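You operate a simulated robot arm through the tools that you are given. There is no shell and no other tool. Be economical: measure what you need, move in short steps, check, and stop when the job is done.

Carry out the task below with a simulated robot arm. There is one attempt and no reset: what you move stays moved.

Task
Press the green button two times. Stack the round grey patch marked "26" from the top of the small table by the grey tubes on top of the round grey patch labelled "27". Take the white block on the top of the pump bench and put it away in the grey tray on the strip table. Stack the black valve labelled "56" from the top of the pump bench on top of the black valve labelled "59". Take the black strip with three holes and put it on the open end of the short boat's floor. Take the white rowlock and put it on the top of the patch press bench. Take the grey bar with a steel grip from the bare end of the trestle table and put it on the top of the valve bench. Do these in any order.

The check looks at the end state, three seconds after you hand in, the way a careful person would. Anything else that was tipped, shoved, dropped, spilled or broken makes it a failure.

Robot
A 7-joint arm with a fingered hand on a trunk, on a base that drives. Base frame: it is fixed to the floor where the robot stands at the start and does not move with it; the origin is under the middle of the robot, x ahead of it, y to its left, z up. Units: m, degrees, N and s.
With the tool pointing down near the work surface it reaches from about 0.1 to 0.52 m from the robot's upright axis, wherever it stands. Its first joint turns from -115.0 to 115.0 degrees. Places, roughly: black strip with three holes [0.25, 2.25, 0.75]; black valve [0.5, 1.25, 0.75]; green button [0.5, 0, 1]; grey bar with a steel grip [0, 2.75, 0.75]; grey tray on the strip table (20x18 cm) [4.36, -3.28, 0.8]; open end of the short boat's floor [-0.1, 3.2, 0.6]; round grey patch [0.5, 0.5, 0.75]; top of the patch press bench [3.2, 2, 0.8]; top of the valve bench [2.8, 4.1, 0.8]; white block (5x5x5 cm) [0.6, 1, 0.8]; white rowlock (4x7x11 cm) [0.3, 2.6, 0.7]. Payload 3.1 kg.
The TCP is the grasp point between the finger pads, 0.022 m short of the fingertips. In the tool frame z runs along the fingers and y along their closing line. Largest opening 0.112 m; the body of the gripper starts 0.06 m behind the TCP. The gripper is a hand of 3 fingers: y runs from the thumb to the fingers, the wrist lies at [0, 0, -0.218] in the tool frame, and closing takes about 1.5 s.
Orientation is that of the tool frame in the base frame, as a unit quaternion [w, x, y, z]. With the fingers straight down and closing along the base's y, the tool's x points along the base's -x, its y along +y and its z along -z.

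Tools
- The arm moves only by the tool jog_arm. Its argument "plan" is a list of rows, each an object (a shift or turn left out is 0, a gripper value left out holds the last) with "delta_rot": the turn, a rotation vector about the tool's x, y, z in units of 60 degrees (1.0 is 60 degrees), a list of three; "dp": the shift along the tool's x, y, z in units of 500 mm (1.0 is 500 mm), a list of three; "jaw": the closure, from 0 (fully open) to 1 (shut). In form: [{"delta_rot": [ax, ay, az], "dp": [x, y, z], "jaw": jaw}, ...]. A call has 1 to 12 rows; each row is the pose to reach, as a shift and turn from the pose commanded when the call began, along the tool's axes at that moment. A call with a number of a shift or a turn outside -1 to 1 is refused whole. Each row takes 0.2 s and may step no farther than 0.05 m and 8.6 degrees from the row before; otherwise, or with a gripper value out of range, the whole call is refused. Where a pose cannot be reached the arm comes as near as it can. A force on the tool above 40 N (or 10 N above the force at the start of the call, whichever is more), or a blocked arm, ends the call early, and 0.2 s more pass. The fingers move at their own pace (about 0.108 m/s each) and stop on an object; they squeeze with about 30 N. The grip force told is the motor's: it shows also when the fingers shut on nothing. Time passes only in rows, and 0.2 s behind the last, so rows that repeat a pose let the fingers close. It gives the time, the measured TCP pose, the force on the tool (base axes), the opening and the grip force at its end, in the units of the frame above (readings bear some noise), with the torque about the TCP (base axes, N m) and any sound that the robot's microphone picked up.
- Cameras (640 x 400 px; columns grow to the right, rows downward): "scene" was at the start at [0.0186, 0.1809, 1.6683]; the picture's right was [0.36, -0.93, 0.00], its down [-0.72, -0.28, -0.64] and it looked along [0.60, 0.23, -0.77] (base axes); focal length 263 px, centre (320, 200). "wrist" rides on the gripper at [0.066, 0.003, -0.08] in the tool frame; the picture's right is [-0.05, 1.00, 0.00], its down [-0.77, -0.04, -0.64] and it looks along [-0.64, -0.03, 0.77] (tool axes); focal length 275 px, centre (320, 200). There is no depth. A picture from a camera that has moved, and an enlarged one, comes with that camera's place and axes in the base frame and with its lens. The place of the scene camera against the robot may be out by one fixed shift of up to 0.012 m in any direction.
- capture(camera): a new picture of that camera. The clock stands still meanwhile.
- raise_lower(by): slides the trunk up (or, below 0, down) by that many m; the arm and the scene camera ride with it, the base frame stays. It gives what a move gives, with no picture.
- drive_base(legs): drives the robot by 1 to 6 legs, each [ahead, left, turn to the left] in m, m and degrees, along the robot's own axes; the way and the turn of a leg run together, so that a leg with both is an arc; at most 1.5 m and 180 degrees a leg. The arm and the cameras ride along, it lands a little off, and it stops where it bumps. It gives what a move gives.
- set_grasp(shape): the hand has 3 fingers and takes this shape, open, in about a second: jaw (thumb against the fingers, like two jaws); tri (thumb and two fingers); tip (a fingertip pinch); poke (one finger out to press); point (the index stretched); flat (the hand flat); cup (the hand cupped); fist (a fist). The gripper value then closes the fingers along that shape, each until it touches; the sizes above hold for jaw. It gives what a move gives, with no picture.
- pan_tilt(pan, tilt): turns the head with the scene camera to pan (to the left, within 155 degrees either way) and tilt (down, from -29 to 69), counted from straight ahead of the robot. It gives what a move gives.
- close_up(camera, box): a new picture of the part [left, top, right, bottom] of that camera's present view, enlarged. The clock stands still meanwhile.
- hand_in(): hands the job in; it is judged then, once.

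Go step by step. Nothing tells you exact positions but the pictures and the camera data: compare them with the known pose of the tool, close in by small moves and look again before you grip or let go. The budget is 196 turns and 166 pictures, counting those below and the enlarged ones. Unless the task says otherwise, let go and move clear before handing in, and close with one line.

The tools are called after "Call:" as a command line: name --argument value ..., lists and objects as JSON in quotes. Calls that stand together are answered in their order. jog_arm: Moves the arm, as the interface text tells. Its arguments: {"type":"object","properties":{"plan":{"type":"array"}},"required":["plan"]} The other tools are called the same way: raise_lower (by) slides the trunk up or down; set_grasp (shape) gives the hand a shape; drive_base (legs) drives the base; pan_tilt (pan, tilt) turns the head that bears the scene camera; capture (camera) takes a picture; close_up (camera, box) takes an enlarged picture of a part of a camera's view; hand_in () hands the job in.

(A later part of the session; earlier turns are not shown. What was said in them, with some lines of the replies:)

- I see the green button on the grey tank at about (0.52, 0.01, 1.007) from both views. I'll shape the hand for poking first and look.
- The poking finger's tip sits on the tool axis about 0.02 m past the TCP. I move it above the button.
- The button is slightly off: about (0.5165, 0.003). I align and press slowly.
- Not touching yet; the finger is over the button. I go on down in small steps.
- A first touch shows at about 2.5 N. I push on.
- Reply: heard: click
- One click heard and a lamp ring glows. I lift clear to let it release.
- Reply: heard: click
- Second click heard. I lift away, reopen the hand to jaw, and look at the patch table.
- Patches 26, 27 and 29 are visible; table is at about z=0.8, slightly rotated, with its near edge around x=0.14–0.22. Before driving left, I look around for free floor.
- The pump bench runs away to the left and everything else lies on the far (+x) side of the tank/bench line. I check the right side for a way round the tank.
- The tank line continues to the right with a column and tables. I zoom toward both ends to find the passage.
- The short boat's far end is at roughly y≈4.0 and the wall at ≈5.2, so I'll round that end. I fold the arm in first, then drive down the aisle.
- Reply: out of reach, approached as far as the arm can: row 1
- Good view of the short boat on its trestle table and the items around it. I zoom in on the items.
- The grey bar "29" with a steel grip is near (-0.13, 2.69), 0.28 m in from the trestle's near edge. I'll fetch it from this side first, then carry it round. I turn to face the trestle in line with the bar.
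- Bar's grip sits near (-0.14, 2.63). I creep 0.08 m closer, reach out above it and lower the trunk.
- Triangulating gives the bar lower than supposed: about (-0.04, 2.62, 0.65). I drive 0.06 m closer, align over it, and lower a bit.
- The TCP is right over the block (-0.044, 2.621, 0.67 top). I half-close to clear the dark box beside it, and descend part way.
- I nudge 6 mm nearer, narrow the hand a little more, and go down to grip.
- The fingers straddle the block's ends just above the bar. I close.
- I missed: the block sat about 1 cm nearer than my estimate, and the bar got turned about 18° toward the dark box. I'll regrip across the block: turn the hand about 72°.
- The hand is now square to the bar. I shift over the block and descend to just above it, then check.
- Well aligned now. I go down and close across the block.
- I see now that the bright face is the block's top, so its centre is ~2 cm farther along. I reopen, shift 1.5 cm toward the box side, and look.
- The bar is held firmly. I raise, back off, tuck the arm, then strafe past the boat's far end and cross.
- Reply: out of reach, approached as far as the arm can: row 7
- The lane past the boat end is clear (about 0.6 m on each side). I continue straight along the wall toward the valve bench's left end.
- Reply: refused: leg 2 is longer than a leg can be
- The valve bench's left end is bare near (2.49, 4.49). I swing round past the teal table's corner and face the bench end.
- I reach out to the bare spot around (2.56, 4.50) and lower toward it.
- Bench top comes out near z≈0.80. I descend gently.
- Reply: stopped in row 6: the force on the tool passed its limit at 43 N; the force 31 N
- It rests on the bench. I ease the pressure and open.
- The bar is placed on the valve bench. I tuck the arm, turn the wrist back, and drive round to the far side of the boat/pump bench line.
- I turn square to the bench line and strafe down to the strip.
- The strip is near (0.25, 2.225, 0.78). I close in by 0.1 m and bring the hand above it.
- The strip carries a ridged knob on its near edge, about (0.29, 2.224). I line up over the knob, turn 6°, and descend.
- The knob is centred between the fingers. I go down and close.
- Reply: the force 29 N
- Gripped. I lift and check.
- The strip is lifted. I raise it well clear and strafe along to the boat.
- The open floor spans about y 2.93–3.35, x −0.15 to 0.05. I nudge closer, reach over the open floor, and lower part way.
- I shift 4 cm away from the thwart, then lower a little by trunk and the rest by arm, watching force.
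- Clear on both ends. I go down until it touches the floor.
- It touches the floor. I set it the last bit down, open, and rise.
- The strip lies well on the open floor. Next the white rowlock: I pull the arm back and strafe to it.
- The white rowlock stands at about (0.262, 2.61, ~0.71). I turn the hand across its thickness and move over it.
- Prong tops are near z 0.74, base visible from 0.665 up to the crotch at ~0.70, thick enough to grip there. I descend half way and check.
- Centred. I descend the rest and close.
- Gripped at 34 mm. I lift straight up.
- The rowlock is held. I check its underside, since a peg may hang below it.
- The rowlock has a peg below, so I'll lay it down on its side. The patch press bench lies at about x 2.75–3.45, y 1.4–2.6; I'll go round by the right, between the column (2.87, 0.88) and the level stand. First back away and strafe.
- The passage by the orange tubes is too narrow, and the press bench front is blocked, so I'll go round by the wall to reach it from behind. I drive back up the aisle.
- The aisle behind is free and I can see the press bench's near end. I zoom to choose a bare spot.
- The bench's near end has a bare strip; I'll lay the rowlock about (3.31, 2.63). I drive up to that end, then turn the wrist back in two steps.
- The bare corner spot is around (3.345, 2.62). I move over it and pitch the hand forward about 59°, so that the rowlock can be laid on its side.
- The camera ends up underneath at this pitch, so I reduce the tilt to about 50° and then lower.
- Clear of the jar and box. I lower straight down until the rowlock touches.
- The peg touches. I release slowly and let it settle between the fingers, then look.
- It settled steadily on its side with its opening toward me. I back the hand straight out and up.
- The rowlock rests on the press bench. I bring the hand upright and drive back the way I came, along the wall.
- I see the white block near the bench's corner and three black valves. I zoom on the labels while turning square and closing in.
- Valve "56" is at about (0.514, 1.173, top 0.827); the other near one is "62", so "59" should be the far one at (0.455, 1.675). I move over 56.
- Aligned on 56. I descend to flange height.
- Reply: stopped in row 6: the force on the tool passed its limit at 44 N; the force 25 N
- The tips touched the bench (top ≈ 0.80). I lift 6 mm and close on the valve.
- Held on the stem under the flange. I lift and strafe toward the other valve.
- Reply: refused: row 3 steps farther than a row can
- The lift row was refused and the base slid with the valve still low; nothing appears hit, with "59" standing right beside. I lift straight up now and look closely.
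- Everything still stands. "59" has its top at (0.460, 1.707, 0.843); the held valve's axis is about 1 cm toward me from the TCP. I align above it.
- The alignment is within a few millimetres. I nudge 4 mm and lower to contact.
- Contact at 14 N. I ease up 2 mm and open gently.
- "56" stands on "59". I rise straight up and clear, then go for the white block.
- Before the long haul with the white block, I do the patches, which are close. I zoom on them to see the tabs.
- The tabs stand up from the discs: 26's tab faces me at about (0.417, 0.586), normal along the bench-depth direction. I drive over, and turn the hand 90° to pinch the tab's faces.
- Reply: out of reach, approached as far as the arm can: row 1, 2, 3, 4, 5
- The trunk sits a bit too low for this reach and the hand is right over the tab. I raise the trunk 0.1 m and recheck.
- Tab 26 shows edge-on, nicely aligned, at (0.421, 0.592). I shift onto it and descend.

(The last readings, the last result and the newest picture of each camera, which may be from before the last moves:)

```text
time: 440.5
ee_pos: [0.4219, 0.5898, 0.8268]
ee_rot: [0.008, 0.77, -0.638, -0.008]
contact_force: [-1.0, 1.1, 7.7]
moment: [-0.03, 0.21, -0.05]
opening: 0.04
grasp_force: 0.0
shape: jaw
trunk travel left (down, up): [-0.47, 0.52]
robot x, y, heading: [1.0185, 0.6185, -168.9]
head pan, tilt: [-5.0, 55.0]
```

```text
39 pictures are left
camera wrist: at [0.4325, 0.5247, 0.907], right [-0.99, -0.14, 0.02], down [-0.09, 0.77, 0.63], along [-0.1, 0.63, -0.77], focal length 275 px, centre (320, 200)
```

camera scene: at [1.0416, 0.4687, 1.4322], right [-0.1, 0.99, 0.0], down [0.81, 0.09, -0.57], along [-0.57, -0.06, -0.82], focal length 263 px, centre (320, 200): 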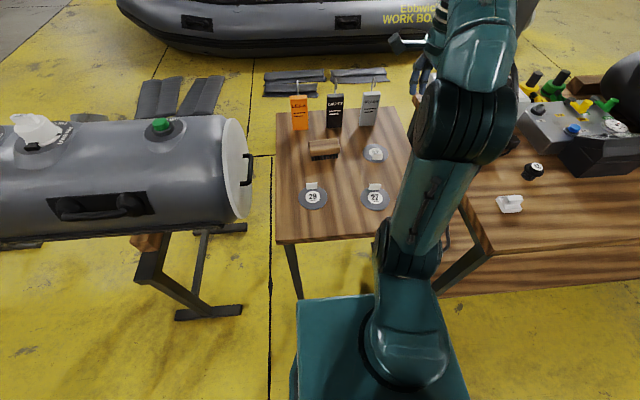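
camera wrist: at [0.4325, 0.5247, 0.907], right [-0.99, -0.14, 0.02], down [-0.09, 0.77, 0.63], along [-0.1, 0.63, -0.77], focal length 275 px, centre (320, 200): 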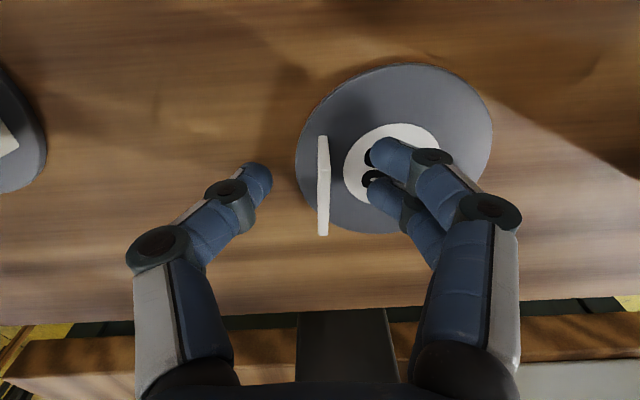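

The fingertips touch the disc. I lift 2 mm and pinch the tab.

Call:
jog_arm --plan '[{"dp": [0, 0, -0.006]}, {"dp": [0, 0, -0.006], "jaw": 0.8}, {"dp": [0, 0, -0.006], "jaw": 1}, {"dp": [0, 0, -0.006], "jaw": 1}, {"dp": [0, 0, -0.006], "jaw": 1}, {"dp": [0, 0, -0.006], "jaw": 1}]'

Call:
jog_arm --plan '[{"dp": [0, 0, -0.02]}, {"dp": [0, 0, -0.06]}, {"dp": [0, 0, -0.12]}, {"dp": [0, 0, -0.16]}, {"dp": [0, 0, -0.16]}]'

Call:
capture --camera "wrist"

```text
time: 441.9
ee_pos: [0.4221, 0.5894, 0.8294]
ee_rot: [0.006, 0.77, -0.638, -0.005]
contact_force: [-0.3, -0.4, 0.4]
moment: [0.04, 0.03, -0.03]
opening: 0.0001
grasp_force: 29.6
shape: jaw
trunk travel left (down, up): [-0.47, 0.52]
robot x, y, heading: [1.0204, 0.6183, -169.1]
head pan, tilt: [-5.0, 55.0]
```

```text
time: 443.1
ee_pos: [0.4217, 0.5912, 0.909]
ee_rot: [0.007, 0.77, -0.638, -0.006]
contact_force: [0.3, 0.6, 0.1]
moment: [0.0, -0.02, 0.01]
opening: 0.0002
grasp_force: 29.7
shape: jaw
trunk travel left (down, up): [-0.47, 0.52]
robot x, y, heading: [1.0205, 0.6142, -169.3]
head pan, tilt: [-5.0, 55.0]
```

```text
38 pictures are left
camera wrist: at [0.4319, 0.525, 0.9902], right [-0.99, -0.14, 0.02], down [-0.1, 0.77, 0.63], along [-0.1, 0.63, -0.77], focal length 275 px, centre (320, 200)
```

wrist: 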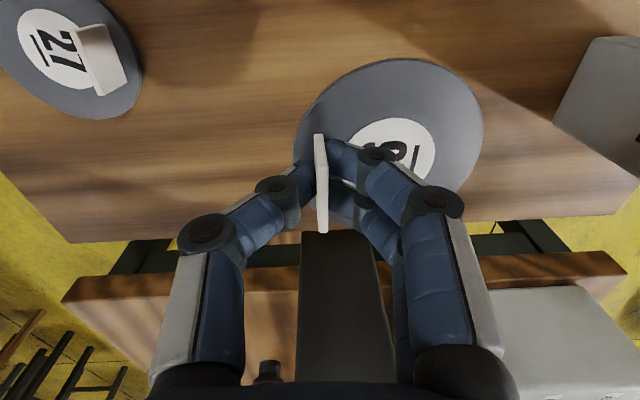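

Patch 26 is lifted by its tab. Patch 27 is centred at about (0.581, 0.583) with its tab on the far side; I'll set 26 on it shifted ~1 cm toward me so it clears that tab.

Call:
jog_arm --plan '[{"dp": [0.016, -0.08, 0]}, {"dp": [0.032, -0.16, 0]}, {"dp": [0.048, -0.24, 0]}, {"dp": [0.064, -0.32, 0]}, {"dp": [0.08, -0.4, 0]}, {"dp": [0.08, -0.4, 0]}]'

Call:
capture --camera "wrist"

Call:
close_up --camera "scene" --box '[270, 120, 450, 240]'

```text
time: 444.5
ee_pos: [0.6257, 0.5894, 0.9044]
ee_rot: [0.007, 0.77, -0.638, -0.005]
contact_force: [-0.4, -1.0, -0.5]
moment: [-0.05, -0.03, 0.01]
opening: 0.0
grasp_force: 30.2
shape: jaw
trunk travel left (down, up): [-0.47, 0.52]
robot x, y, heading: [1.0216, 0.6117, -168.8]
head pan, tilt: [-5.0, 55.0]
```

```text
37 pictures are left
camera wrist: at [0.6373, 0.5235, 0.9862], right [-0.99, -0.14, 0.02], down [-0.1, 0.77, 0.63], along [-0.1, 0.63, -0.77], focal length 275 px, centre (320, 200)
```

wrist: 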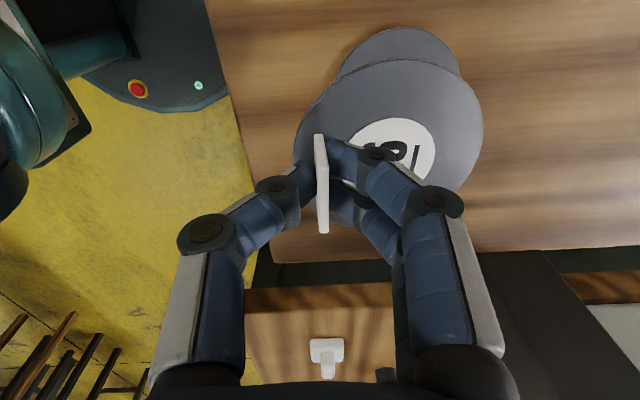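

```text
3.33 times, centred on (360, 180) of scene
camera zoom: at [1.0414, 0.4687, 1.3322], right [-0.1, 0.99, 0.0], down [0.81, 0.09, -0.57], along [-0.57, -0.06, -0.82], focal length 878 px, centre (187, 267)
```

zoom: 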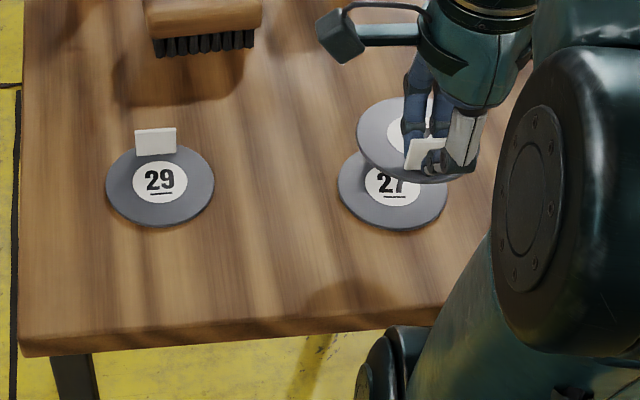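

Alignment looks right. I lower it onto 27.

Call:
jog_arm --plan '[{"dp": [0.002, 0, 0.05]}, {"dp": [0.002, 0, 0.09]}, {"dp": [0.002, 0, 0.11]}, {"dp": [0.002, 0, 0.12]}, {"dp": [0.002, 0, 0.128]}, {"dp": [0.002, 0, 0.132]}]'

Call:
close_up --camera "scene" --box '[330, 130, 450, 210]'

```text
time: 445.9
ee_pos: [0.6252, 0.5865, 0.8386]
ee_rot: [0.007, 0.77, -0.638, -0.006]
contact_force: [-0.4, 0.7, -0.2]
moment: [0.01, 0.0, -0.01]
opening: 0.0001
grasp_force: 30.4
shape: jaw
trunk travel left (down, up): [-0.47, 0.52]
robot x, y, heading: [1.0213, 0.6115, -168.9]
head pan, tilt: [-5.0, 55.0]
```

```text
5.00 times, centred on (390, 170) of scene
camera zoom: at [1.0416, 0.4687, 1.3322], right [-0.1, 0.99, 0.0], down [0.81, 0.09, -0.57], along [-0.57, -0.06, -0.82], focal length 1317 px, centre (-30, 350)
```

zoom: 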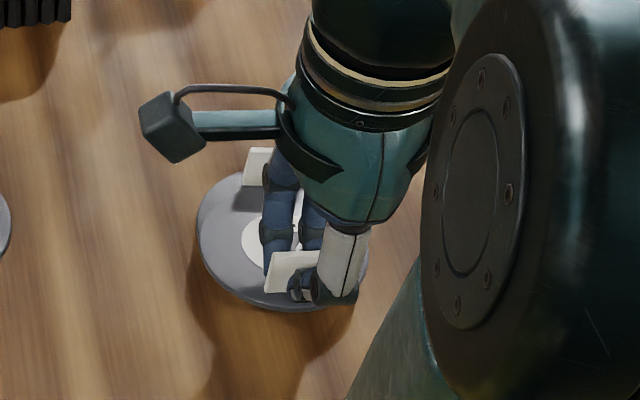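

Call:
jog_arm --plan '[{"dp": [0, 0, 0.004]}, {"dp": [0, 0, 0.008]}, {"dp": [0, 0, 0.008]}]'

```text
time: 446.7
ee_pos: [0.6233, 0.5864, 0.8353]
ee_rot: [0.007, 0.77, -0.638, -0.005]
contact_force: [-0.2, 0.2, -1.1]
moment: [-0.03, -0.03, 0.0]
opening: 0.0002
grasp_force: 30.1
shape: jaw
trunk travel left (down, up): [-0.47, 0.52]
robot x, y, heading: [1.0149, 0.6146, -169.0]
head pan, tilt: [-5.0, 55.0]
```

Call:
jog_arm --plan '[{"dp": [0, 0, 0.004]}, {"dp": [0, 0, 0.008]}, {"dp": [0, 0, 0.008]}]'

Call:
close_up --camera "wrist" --box '[240, 20, 560, 240]'

```text
time: 447.5
ee_pos: [0.6248, 0.587, 0.8311]
ee_rot: [0.007, 0.77, -0.638, -0.005]
contact_force: [-0.5, 0.2, 1.6]
moment: [-0.02, 0.07, -0.01]
opening: 0.0
grasp_force: 30.6
shape: jaw
trunk travel left (down, up): [-0.47, 0.52]
robot x, y, heading: [1.0199, 0.615, -169.0]
head pan, tilt: [-5.0, 55.0]
```

```text
1.82 times, centred on (400, 130) of wrist
camera zoom: at [0.6355, 0.5217, 0.9121], right [-0.99, -0.14, 0.02], down [-0.1, 0.77, 0.63], along [-0.1, 0.63, -0.77], focal length 500 px, centre (174, 327)
```

zoom: 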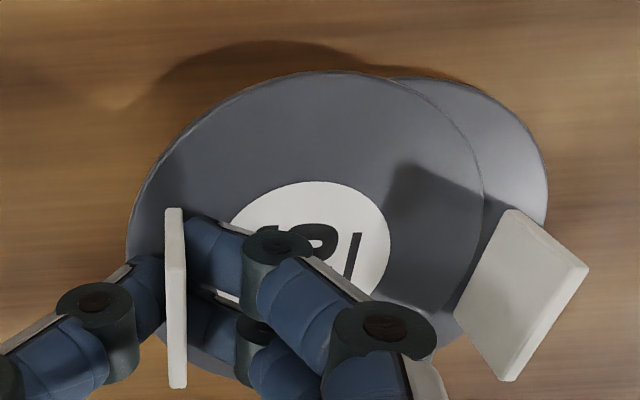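

26 rests on 27, its rim just clearing 27's tab. I release and rise.

Call:
jog_arm --plan '[{"dp": [0, 0, 0.002], "jaw": 0.95}, {"dp": [0, 0, 0.0], "jaw": 0.85}, {"dp": [0, 0, -0.002], "jaw": 0.75}, {"dp": [0, 0, -0.002], "jaw": 0.65}, {"dp": [0, 0, -0.002], "jaw": 0.65}, {"dp": [0, 0, -0.04], "jaw": 0.65}, {"dp": [0, 0, -0.12], "jaw": 0.65}, {"dp": [0, 0, -0.2], "jaw": 0.65}, {"dp": [0, 0, -0.26], "jaw": 0.65}]'

Call:
capture --camera "wrist"

```text
time: 449.5
ee_pos: [0.6281, 0.5896, 0.9612]
ee_rot: [0.006, 0.77, -0.638, -0.006]
contact_force: [-0.2, -0.4, 0.0]
moment: [0.03, 0.0, 0.03]
opening: 0.0388
grasp_force: 0.1
shape: jaw
trunk travel left (down, up): [-0.47, 0.52]
robot x, y, heading: [1.0189, 0.6125, -169.1]
head pan, tilt: [-5.0, 55.0]
```

```text
33 pictures are left
camera wrist: at [0.6374, 0.5236, 1.0419], right [-0.99, -0.14, 0.02], down [-0.1, 0.77, 0.63], along [-0.1, 0.63, -0.77], focal length 275 px, centre (320, 200)
```

wrist: 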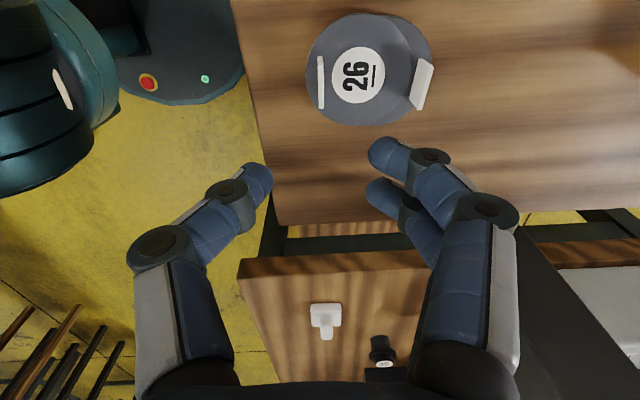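

Patches are stacked. The hand's orientation suits the white block's ridge too, so I strafe back to it.

Call:
drive_base --legs '[[0, -0.37, 0]]'

Call:
capture --camera "wrist"

```text
time: 451.9
ee_pos: [0.5556, 0.955, 0.9614]
ee_rot: [0.007, 0.769, -0.639, -0.005]
contact_force: [0.5, -0.5, 0.4]
moment: [-0.02, -0.01, 0.02]
opening: 0.0389
grasp_force: 0.1
shape: jaw
trunk travel left (down, up): [-0.47, 0.52]
robot x, y, heading: [0.9463, 0.9819, -169.1]
head pan, tilt: [-5.0, 55.0]
```

```text
32 pictures are left
camera wrist: at [0.5661, 0.8895, 1.0415], right [-0.99, -0.14, 0.02], down [-0.1, 0.77, 0.63], along [-0.1, 0.63, -0.77], focal length 275 px, centre (320, 200)
```

wrist: 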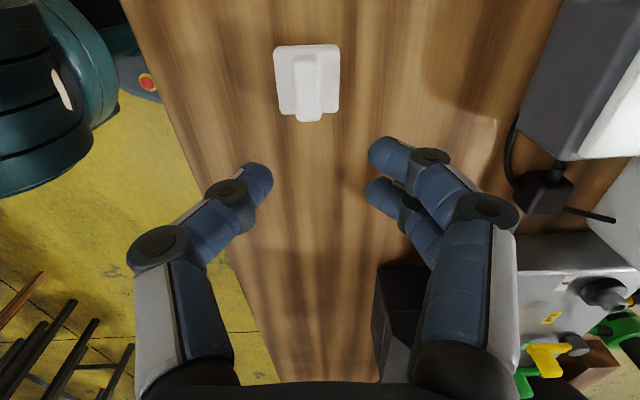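

Call:
jog_arm --plan '[{"dp": [0.002, -0.014, 0.04], "jaw": 0.5}, {"dp": [0.002, -0.014, 0.1], "jaw": 0.5}, {"dp": [0.002, -0.014, 0.16], "jaw": 0.5}, {"dp": [0.002, -0.014, 0.19], "jaw": 0.5}, {"dp": [0.002, -0.014, 0.19], "jaw": 0.5}]'

Call:
capture --camera "wrist"

```text
time: 453.1
ee_pos: [0.5623, 0.9545, 0.8663]
ee_rot: [0.007, 0.769, -0.639, -0.005]
contact_force: [-0.9, 0.1, 0.6]
moment: [0.0, 0.02, -0.01]
opening: 0.0557
grasp_force: 0.1
shape: jaw
out of reach, approached as far as the arm can: row 1
trunk travel left (down, up): [-0.47, 0.52]
robot x, y, heading: [0.9459, 0.9818, -169.0]
head pan, tilt: [-5.0, 55.0]
```

```text
31 pictures are left
camera wrist: at [0.5727, 0.8886, 0.9468], right [-0.99, -0.14, 0.02], down [-0.1, 0.77, 0.63], along [-0.1, 0.63, -0.77], focal length 275 px, centre (320, 200)
```

wrist: 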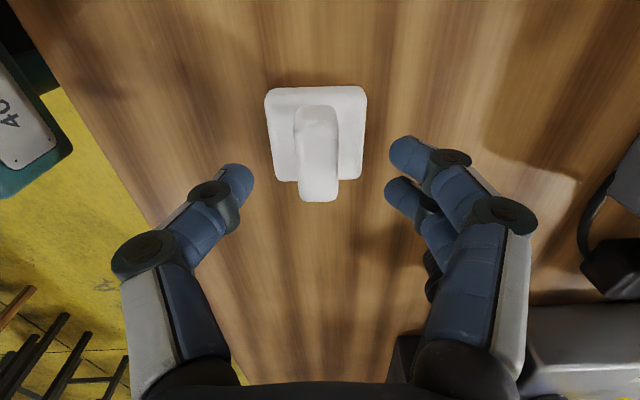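

Call:
jog_arm --plan '[{"dp": [0, 0, 0.02]}, {"dp": [0, 0, 0.034]}, {"dp": [0, 0, 0.04]}, {"dp": [0, 0, 0.04], "jaw": 0.7}, {"dp": [0, 0, 0.04], "jaw": 0.9}, {"dp": [0, 0, 0.04], "jaw": 1}, {"dp": [0, 0, 0.04], "jaw": 1}, {"dp": [0, 0, 0.04], "jaw": 1}, {"dp": [0, 0, 0.04], "jaw": 1}]'

Call:
jog_arm --plan '[{"dp": [0, 0, -0.03]}, {"dp": [0, 0, -0.08]}, {"dp": [0, 0, -0.16]}, {"dp": [0, 0, -0.24]}, {"dp": [0, 0, -0.24]}]'

Call:
capture --camera "wrist"

```text
time: 455.1
ee_pos: [0.5616, 0.9547, 0.8453]
ee_rot: [0.007, 0.769, -0.639, -0.006]
contact_force: [0.4, 1.3, 1.0]
moment: [-0.05, -0.01, 0.0]
opening: 0.0141
grasp_force: 29.8
shape: jaw
trunk travel left (down, up): [-0.47, 0.52]
robot x, y, heading: [0.9505, 0.981, -168.8]
head pan, tilt: [-5.0, 55.0]
```

```text
time: 456.3
ee_pos: [0.5633, 0.957, 0.966]
ee_rot: [0.007, 0.769, -0.639, -0.005]
contact_force: [0.1, -0.7, -0.4]
moment: [0.02, 0.01, 0.01]
opening: 0.014
grasp_force: 29.6
shape: jaw
trunk travel left (down, up): [-0.47, 0.52]
robot x, y, heading: [0.9527, 0.9783, -168.8]
head pan, tilt: [-5.0, 55.0]
```

```text
30 pictures are left
camera wrist: at [0.5734, 0.891, 1.0465], right [-0.99, -0.14, 0.02], down [-0.1, 0.77, 0.63], along [-0.1, 0.63, -0.77], focal length 275 px, centre (320, 200)
```

wrist: 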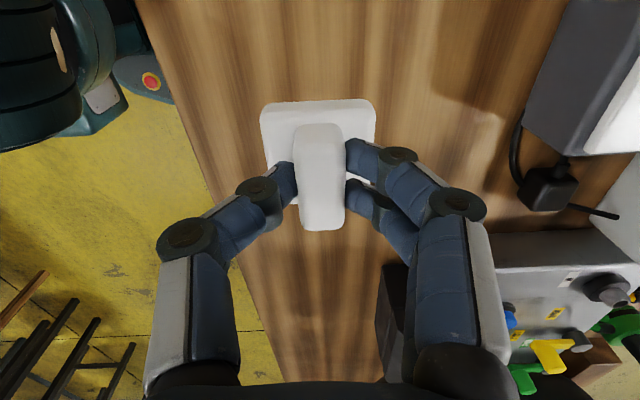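

The white block is held. I raise, back away, turn toward the strip table and look for the way.

Call:
raise_lower --by 0.3

Call:
drive_base --legs '[[-0.45, 0, 0], [0, 0, 110]]'

Call:
pan_tilt --pan 10 --tilt 22

Call:
capture --camera "scene"

```text
time: 459.3
ee_pos: [0.563, 0.9557, 1.2645]
ee_rot: [0.007, 0.77, -0.639, -0.005]
contact_force: [0.7, 0.0, -0.9]
moment: [0.02, 0.0, 0.01]
opening: 0.0142
grasp_force: 30.2
shape: jaw
trunk travel left (down, up): [-0.77, 0.22]
robot x, y, heading: [0.9454, 0.9787, -169.0]
head pan, tilt: [-5.0, 55.0]
```

```text
time: 466.6
ee_pos: [1.538, 0.7093, 1.266]
ee_rot: [0.009, 0.968, 0.251, 0.003]
contact_force: [-0.4, -0.2, -0.9]
moment: [0.02, 0.0, -0.03]
opening: 0.0139
grasp_force: 30.0
shape: jaw
trunk travel left (down, up): [-0.77, 0.22]
robot x, y, heading: [1.3948, 1.0646, -60.4]
head pan, tilt: [-5.0, 55.0]
```

```text
time: 467.6
ee_pos: [1.5382, 0.7086, 1.2656]
ee_rot: [0.008, 0.968, 0.25, 0.002]
contact_force: [-0.4, -0.3, -1.1]
moment: [0.0, 0.01, 0.0]
opening: 0.0141
grasp_force: 29.6
shape: jaw
trunk travel left (down, up): [-0.77, 0.22]
robot x, y, heading: [1.3961, 1.0666, -60.7]
head pan, tilt: [10.0, 22.0]
```

```text
29 pictures are left
camera scene: at [1.5637, 1.1216, 1.6809], right [-0.77, -0.63, 0.0], down [-0.24, 0.29, -0.93], along [0.59, -0.72, -0.38], focal length 263 px, centre (320, 200)
```

scene: 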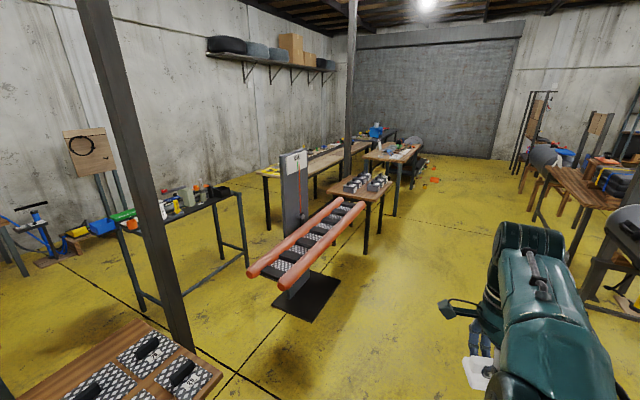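

Call:
close_up --camera "scene" --box '[240, 100, 460, 240]'

```text
2.86 times, centred on (350, 170) of scene
camera zoom: at [1.5637, 1.1216, 1.6809], right [-0.77, -0.63, 0.0], down [-0.24, 0.29, -0.93], along [0.59, -0.72, -0.38], focal length 753 px, centre (234, 286)
```

zoom: 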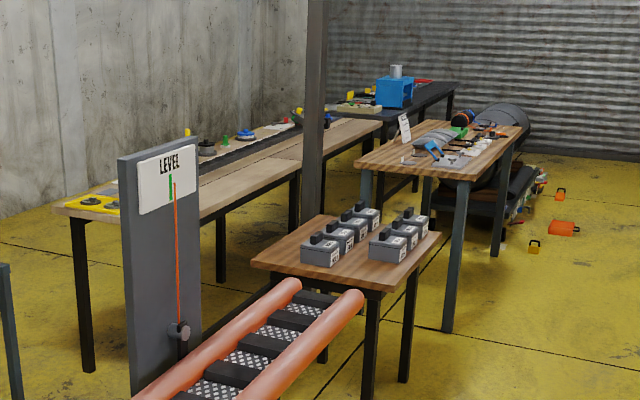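

The strip table seems to be the long bench whose far end hides behind a column. I drive down the aisle for a better view.

Call:
drive_base --legs '[[0, 0, -20], [1.5, 0, 0], [1.5, 0, 0]]'

Call:
pan_tilt --pan 45 --tilt 18

Call:
capture --camera "scene"

```text
time: 483.0
ee_pos: [1.9605, -2.2493, 1.2645]
ee_rot: [0.009, 0.996, 0.092, 0.0]
contact_force: [0.0, 0.7, 0.0]
moment: [0.0, 0.04, 0.01]
opening: 0.0138
grasp_force: 29.9
shape: jaw
trunk travel left (down, up): [-0.77, 0.22]
robot x, y, heading: [1.9375, -1.8685, -79.0]
head pan, tilt: [10.0, 22.0]
```

```text
time: 484.0
ee_pos: [1.9598, -2.2506, 1.2646]
ee_rot: [0.008, 0.996, 0.093, 0.001]
contact_force: [-1.1, -0.4, -0.2]
moment: [0.01, 0.0, -0.01]
opening: 0.0139
grasp_force: 30.0
shape: jaw
trunk travel left (down, up): [-0.77, 0.22]
robot x, y, heading: [1.9362, -1.862, -78.9]
head pan, tilt: [45.0, 18.0]
```

```text
27 pictures are left
camera scene: at [2.1596, -1.8297, 1.6875], right [-0.56, -0.83, 0.0], down [-0.26, 0.17, -0.95], along [0.79, -0.53, -0.31], focal length 263 px, centre (320, 200)
```

scene: 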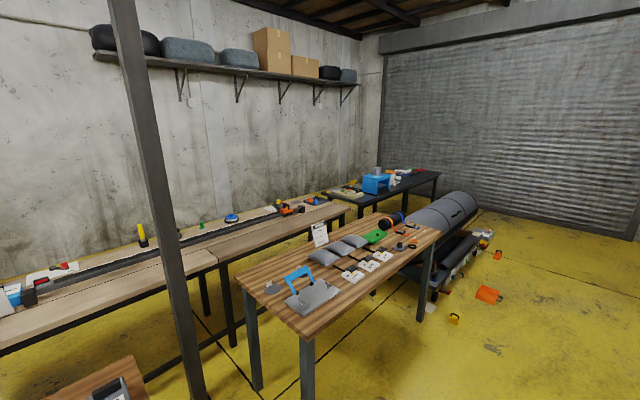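

Call:
close_up --camera "scene" --box '[220, 150, 460, 300]'

```text
2.67 times, centred on (340, 225) of scene
camera zoom: at [2.1596, -1.8297, 1.6875], right [-0.56, -0.83, 0.0], down [-0.26, 0.17, -0.95], along [0.79, -0.53, -0.31], focal length 702 px, centre (267, 133)
```

zoom: 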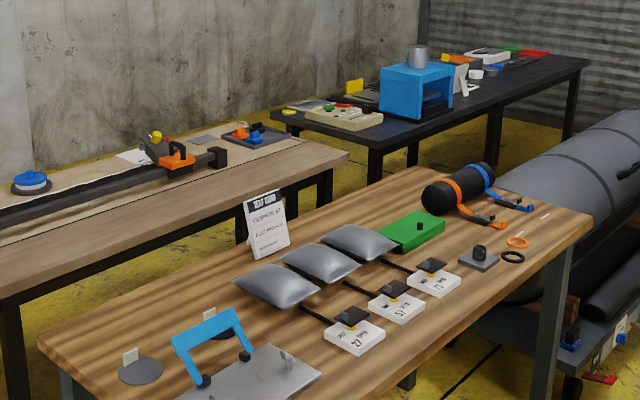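

The tray (dark grey with orange and blue pieces) is at about (4.35, -3.25), best reached from the wide aisle behind the strip table. I'll go round by the roller-door end, clear of the items on the floor.

Call:
drive_base --legs '[[1.5, 0, 0], [1.5, 0, 0], [1.4, 0, 0], [0, 0, 85]]'

Call:
pan_tilt --pan 20 --tilt 25

Call:
capture --camera "scene"

```text
time: 508.7
ee_pos: [2.9994, -6.2837, 1.2653]
ee_rot: [0.007, 0.709, 0.705, 0.005]
contact_force: [-0.2, 0.6, -1.3]
moment: [0.01, 0.02, 0.03]
opening: 0.014
grasp_force: 30.2
shape: jaw
trunk travel left (down, up): [-0.77, 0.22]
robot x, y, heading: [2.6183, -6.2359, -0.3]
head pan, tilt: [45.0, 18.0]
```

```text
time: 509.6
ee_pos: [2.9992, -6.2851, 1.2649]
ee_rot: [0.006, 0.709, 0.705, 0.006]
contact_force: [-0.2, 0.1, -1.3]
moment: [-0.01, -0.01, 0.01]
opening: 0.0136
grasp_force: 29.7
shape: jaw
trunk travel left (down, up): [-0.77, 0.22]
robot x, y, heading: [2.6188, -6.2348, -0.0]
head pan, tilt: [20.0, 25.0]
```

```text
25 pictures are left
camera scene: at [2.6511, -6.0505, 1.6762], right [0.34, -0.94, 0.0], down [-0.4, -0.15, -0.91], along [0.85, 0.31, -0.42], focal length 263 px, centre (320, 200)
```

scene: 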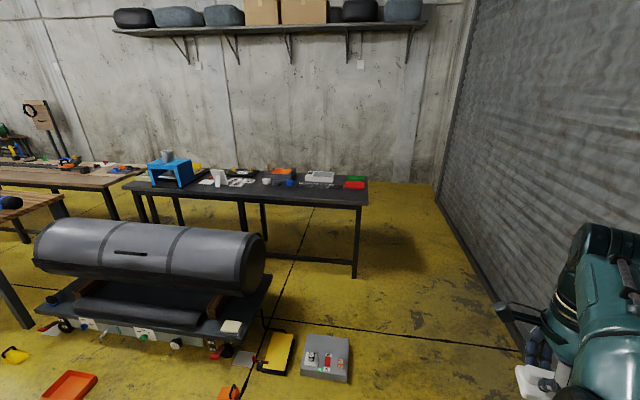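

Call:
drive_base --legs '[[1.35, -0.1, 0], [1.45, 0.05, 0], [0, 0, 92]]'

Call:
pan_tilt --pan 15 --tilt 28

Call:
capture --camera "scene"

```text
time: 527.1
ee_pos: [5.4553, -5.931, 1.265]
ee_rot: [0.0, -0.02, 1.0, 0.009]
contact_force: [-0.3, -0.3, -1.2]
moment: [0.01, 0.01, -0.01]
opening: 0.0135
grasp_force: 29.8
shape: jaw
trunk travel left (down, up): [-0.77, 0.22]
robot x, y, heading: [5.4247, -6.3154, 92.9]
head pan, tilt: [20.0, 25.0]
```

```text
time: 527.8
ee_pos: [5.4547, -5.9312, 1.2649]
ee_rot: [0.0, -0.02, 1.0, 0.009]
contact_force: [0.0, 0.0, -1.2]
moment: [0.02, -0.04, 0.0]
opening: 0.0134
grasp_force: 29.7
shape: jaw
trunk travel left (down, up): [-0.77, 0.22]
robot x, y, heading: [5.4232, -6.3162, 92.3]
head pan, tilt: [15.0, 28.0]
```

```text
24 pictures are left
camera scene: at [5.2523, -6.2951, 1.6714], right [0.95, 0.3, 0.0], down [0.14, -0.45, -0.88], along [-0.27, 0.84, -0.47], focal length 263 px, centre (320, 200)
```

scene: 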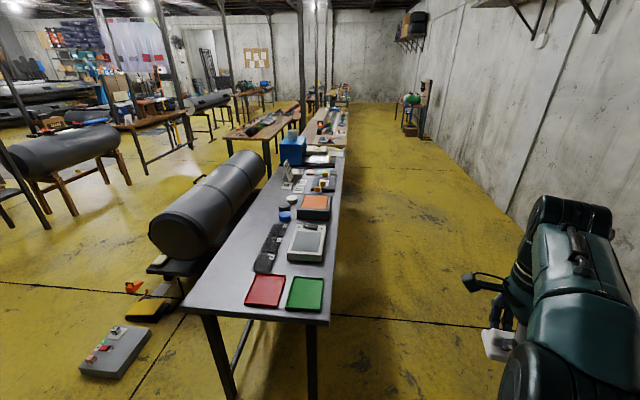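

The back aisle is clear. I drive along it and turn to face the tray.

Call:
drive_base --legs '[[1.48, -0.05, 0], [1.5, 0, 0], [0.14, 0, 0], [0, 0, 98.5]]'

Call:
pan_tilt --pan 5 --tilt 45

Call:
capture --camera "scene"

```text
time: 547.4
ee_pos: [4.9943, -3.1878, 1.2637]
ee_rot: [0.007, 0.762, -0.647, -0.005]
contact_force: [0.0, -0.1, -0.1]
moment: [0.01, 0.0, 0.01]
opening: 0.0131
grasp_force: 29.9
shape: jaw
trunk travel left (down, up): [-0.77, 0.22]
robot x, y, heading: [5.3766, -3.17, -170.5]
head pan, tilt: [15.0, 28.0]
```

```text
time: 548.2
ee_pos: [4.9934, -3.1879, 1.2654]
ee_rot: [0.006, 0.762, -0.647, -0.005]
contact_force: [0.1, 0.4, -0.9]
moment: [0.01, -0.03, 0.0]
opening: 0.0133
grasp_force: 29.8
shape: jaw
trunk travel left (down, up): [-0.77, 0.22]
robot x, y, heading: [5.3799, -3.1746, -170.4]
head pan, tilt: [5.0, 45.0]
```

```text
23 pictures are left
camera scene: at [5.3918, -3.3339, 1.6456], right [-0.25, 0.97, 0.0], down [0.68, 0.18, -0.71], along [-0.68, -0.18, -0.71], focal length 263 px, centre (320, 200)
```

scene: 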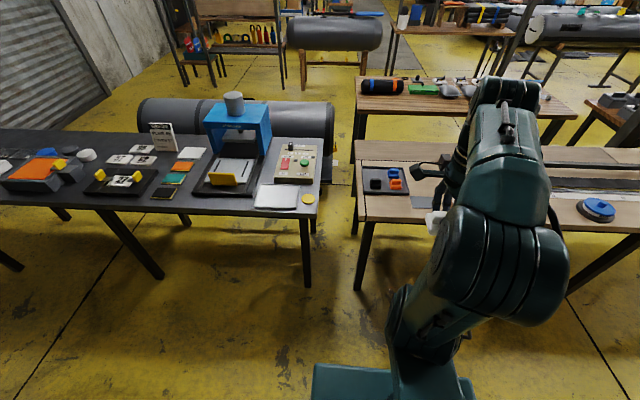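

Call:
close_up --camera "scene" --box '[340, 140, 460, 220]'

```text
5.00 times, centred on (400, 180) of scene
camera zoom: at [5.3918, -3.3339, 1.6456], right [-0.25, 0.97, 0.0], down [0.68, 0.18, -0.71], along [-0.68, -0.18, -0.71], focal length 1317 px, centre (-80, 300)
```

zoom: 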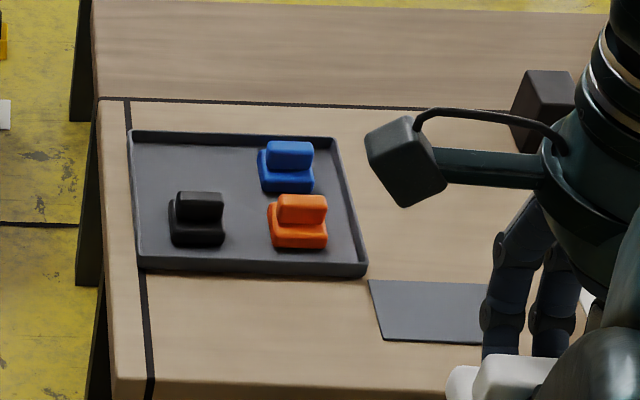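

The tray has an empty slot at about (4.34, -3.325). I drive up, extend over it and lower.

Call:
drive_base --legs '[[0.45, 0, 0]]'

Call:
raise_lower --by -0.28

Call:
jog_arm --plan '[{"dp": [0.01, 0.085, 0]}, {"dp": [0.022, 0.17, 0]}, {"dp": [0.034, 0.255, 0]}, {"dp": [0.046, 0.34, 0]}, {"dp": [0.057, 0.422, 0]}, {"dp": [0.057, 0.422, 0]}]'

Call:
capture --camera "wrist"

Call:
capture --camera "scene"

```text
time: 550.9
ee_pos: [4.5568, -3.2634, 1.2648]
ee_rot: [0.006, 0.763, -0.647, -0.006]
contact_force: [0.3, -0.2, -0.2]
moment: [0.02, 0.03, 0.01]
opening: 0.0137
grasp_force: 30.1
shape: jaw
trunk travel left (down, up): [-0.77, 0.22]
robot x, y, heading: [4.9406, -3.2466, -170.4]
head pan, tilt: [5.0, 45.0]
```

```text
time: 553.7
ee_pos: [4.5564, -3.2634, 0.9843]
ee_rot: [0.007, 0.763, -0.646, -0.005]
contact_force: [0.5, 0.0, -0.5]
moment: [-0.02, -0.01, 0.03]
opening: 0.0133
grasp_force: 29.4
shape: jaw
trunk travel left (down, up): [-0.49, 0.5]
robot x, y, heading: [4.9403, -3.2443, -170.3]
head pan, tilt: [5.0, 45.0]
```

```text
time: 555.1
ee_pos: [4.3791, -3.3168, 0.9882]
ee_rot: [0.006, 0.763, -0.646, -0.006]
contact_force: [0.1, 0.1, -1.5]
moment: [0.0, 0.0, -0.01]
opening: 0.0135
grasp_force: 29.8
shape: jaw
out of reach, approached as far as the arm can: row 5, 6
trunk travel left (down, up): [-0.49, 0.5]
robot x, y, heading: [4.9393, -3.2454, -170.1]
head pan, tilt: [5.0, 45.0]
```

```text
21 pictures are left
camera wrist: at [4.3888, -3.3818, 1.0695], right [-0.99, -0.12, 0.02], down [-0.08, 0.77, 0.63], along [-0.09, 0.63, -0.77], focal length 275 px, centre (320, 200)
```

wrist: 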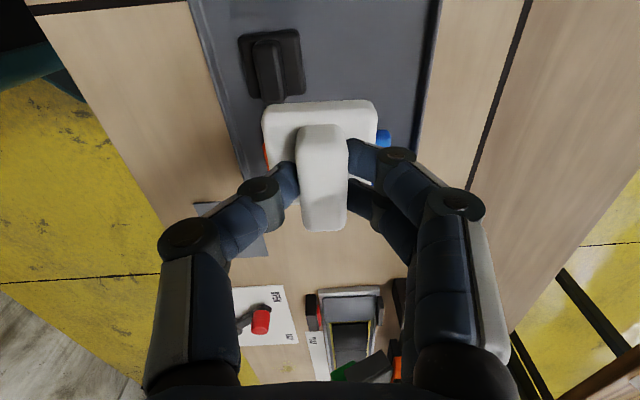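

```text
20 pictures are left
camera scene: at [4.9536, -3.4087, 1.3656], right [-0.26, 0.97, 0.0], down [0.68, 0.18, -0.71], along [-0.68, -0.18, -0.71], focal length 263 px, centre (320, 200)
```

scene: 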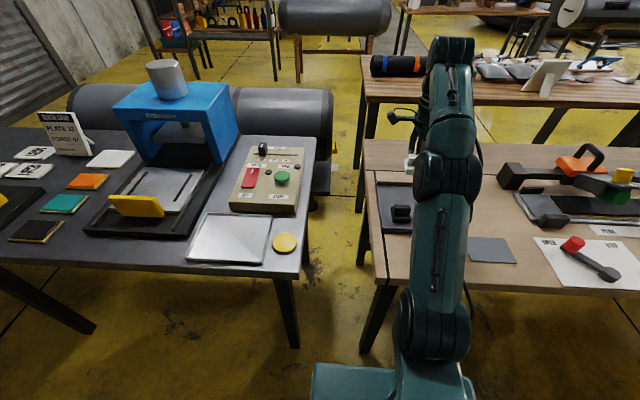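

The arm is at its reach limit at this height; lowering gives more reach. I descend to just above the tray.

Call:
jog_arm --plan '[{"dp": [0, 0, 0.06]}, {"dp": [0, 0, 0.12]}, {"dp": [0, 0, 0.16]}, {"dp": [0, 0, 0.16]}]'

Call:
capture --camera "wrist"

```text
time: 556.1
ee_pos: [4.3803, -3.3177, 0.9094]
ee_rot: [0.007, 0.763, -0.646, -0.006]
contact_force: [-0.1, -0.2, -0.6]
moment: [0.01, -0.01, 0.0]
opening: 0.0135
grasp_force: 29.8
shape: jaw
trunk travel left (down, up): [-0.49, 0.5]
robot x, y, heading: [4.9406, -3.2444, -170.1]
head pan, tilt: [5.0, 45.0]
```

```text
19 pictures are left
camera wrist: at [4.3903, -3.383, 0.9901], right [-0.99, -0.12, 0.02], down [-0.08, 0.77, 0.63], along [-0.09, 0.63, -0.77], focal length 275 px, centre (320, 200)
```

wrist: 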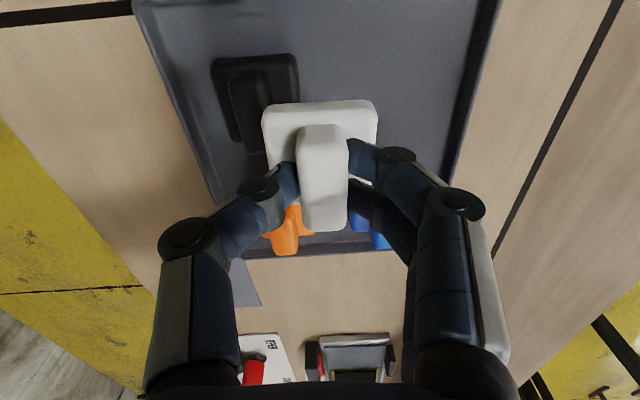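

Call:
jog_arm --plan '[{"dp": [0.004, 0.045, 0]}, {"dp": [0.008, 0.088, 0]}, {"dp": [0.008, 0.088, 0]}]'

Call:
capture --camera "wrist"

```text
time: 556.9
ee_pos: [4.3382, -3.3288, 0.9087]
ee_rot: [0.007, 0.763, -0.646, -0.005]
contact_force: [-1.2, -0.5, 0.2]
moment: [0.0, 0.01, 0.05]
opening: 0.0136
grasp_force: 29.7
shape: jaw
trunk travel left (down, up): [-0.49, 0.5]
robot x, y, heading: [4.9398, -3.2488, -170.3]
head pan, tilt: [5.0, 45.0]
```

```text
18 pictures are left
camera wrist: at [4.3471, -3.3937, 0.9904], right [-0.99, -0.12, 0.02], down [-0.08, 0.77, 0.63], along [-0.09, 0.63, -0.77], focal length 275 px, centre (320, 200)
```

wrist: 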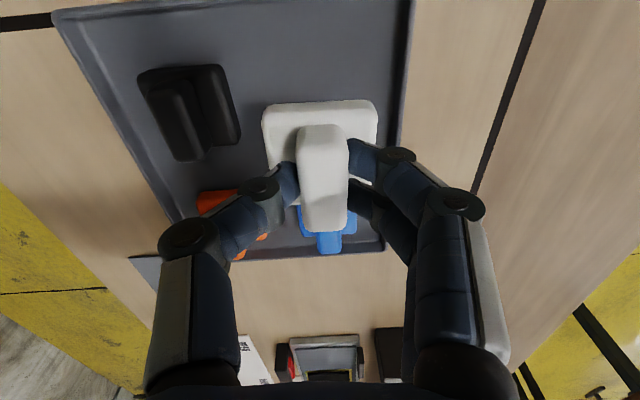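

Lined up with the empty slot. I lower into the tray.

Call:
jog_arm --plan '[{"dp": [0, 0, 0.05]}, {"dp": [0, 0, 0.085]}, {"dp": [0, 0, 0.1]}, {"dp": [0, 0, 0.106]}, {"dp": [0, 0, 0.112]}, {"dp": [0, 0, 0.118]}, {"dp": [0, 0, 0.122]}]'

Call:
capture --camera "wrist"

```text
time: 558.5
ee_pos: [4.3376, -3.3303, 0.8501]
ee_rot: [0.007, 0.763, -0.646, -0.006]
contact_force: [1.4, 0.2, 6.8]
moment: [-0.02, 0.09, 0.02]
opening: 0.0135
grasp_force: 29.6
shape: jaw
trunk travel left (down, up): [-0.49, 0.5]
robot x, y, heading: [4.9421, -3.2486, -170.3]
head pan, tilt: [5.0, 45.0]
```

```text
17 pictures are left
camera wrist: at [4.3465, -3.3949, 0.9309], right [-0.99, -0.12, 0.02], down [-0.08, 0.77, 0.63], along [-0.09, 0.63, -0.77], focal length 275 px, centre (320, 200)
```

wrist: 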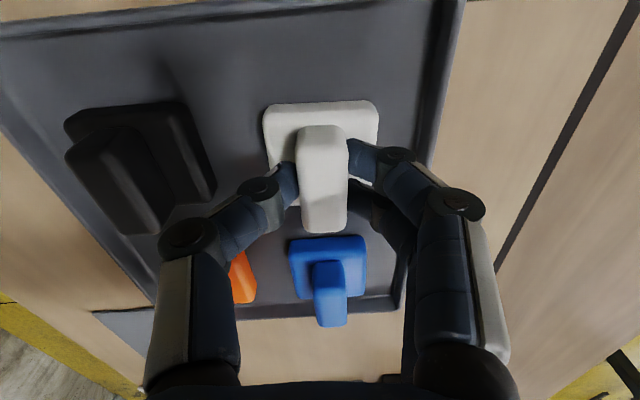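

The block sits on the tray floor in its slot. I release slightly, keeping clear of the black block and wall, and rise.

Call:
jog_arm --plan '[{"dp": [0, 0, -0.002], "jaw": 0.85}, {"dp": [0, 0, -0.002], "jaw": 0.75}, {"dp": [0, 0, -0.002], "jaw": 0.65}, {"dp": [0, 0, -0.002], "jaw": 0.65}, {"dp": [0, 0, -0.04], "jaw": 0.65}, {"dp": [0, 0, -0.1], "jaw": 0.65}, {"dp": [0, 0, -0.18], "jaw": 0.65}, {"dp": [0, -0.06, -0.22], "jaw": 0.65}]'

Call:
capture --camera "wrist"

```text
time: 560.3
ee_pos: [4.3687, -3.3234, 0.9595]
ee_rot: [0.007, 0.764, -0.646, -0.005]
contact_force: [0.3, 0.3, 0.6]
moment: [0.01, 0.01, 0.0]
opening: 0.0392
grasp_force: 0.1
shape: jaw
out of reach, approached as far as the arm can: row 7
trunk travel left (down, up): [-0.49, 0.5]
robot x, y, heading: [4.9431, -3.251, -170.3]
head pan, tilt: [5.0, 45.0]
```

```text
16 pictures are left
camera wrist: at [4.3773, -3.3886, 1.041], right [-0.99, -0.12, 0.02], down [-0.08, 0.77, 0.63], along [-0.09, 0.63, -0.77], focal length 275 px, centre (320, 200)
```

wrist: 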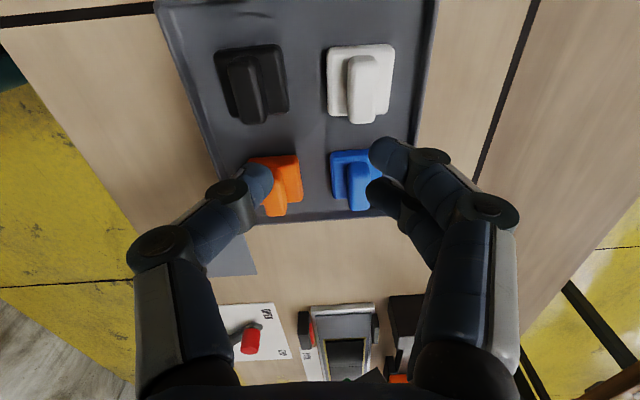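

The white block sits neatly in the tray. I raise the arm and back clear before handing in.

Call:
raise_lower --by 0.25

Call:
drive_base --legs '[[-0.4, 0, 0]]'

Call:
hand_in

```text
time: 562.9
ee_pos: [4.3671, -3.323, 1.2087]
ee_rot: [0.007, 0.763, -0.647, -0.005]
contact_force: [-0.4, 0.5, 0.4]
moment: [0.02, 0.01, 0.02]
opening: 0.039
grasp_force: 0.1
shape: jaw
trunk travel left (down, up): [-0.74, 0.25]
robot x, y, heading: [4.9432, -3.2466, -170.2]
head pan, tilt: [5.0, 45.0]
```

```text
time: 565.4
ee_pos: [4.7667, -3.2486, 1.2095]
ee_rot: [0.006, 0.758, -0.652, -0.005]
contact_force: [0.5, -1.1, 0.6]
moment: [-0.01, 0.04, 0.03]
opening: 0.039
grasp_force: 0.0
shape: jaw
trunk travel left (down, up): [-0.74, 0.25]
robot x, y, heading: [5.34, -3.1847, -170.8]
head pan, tilt: [5.0, 45.0]
```

```text
The job is handed in.
```

All seven tasks are done and handed in, but my first grab at the grey bar missed and pushed it against the dark box beside it on the trestle table; the box looked in place afterwards, though I didn't measure it.
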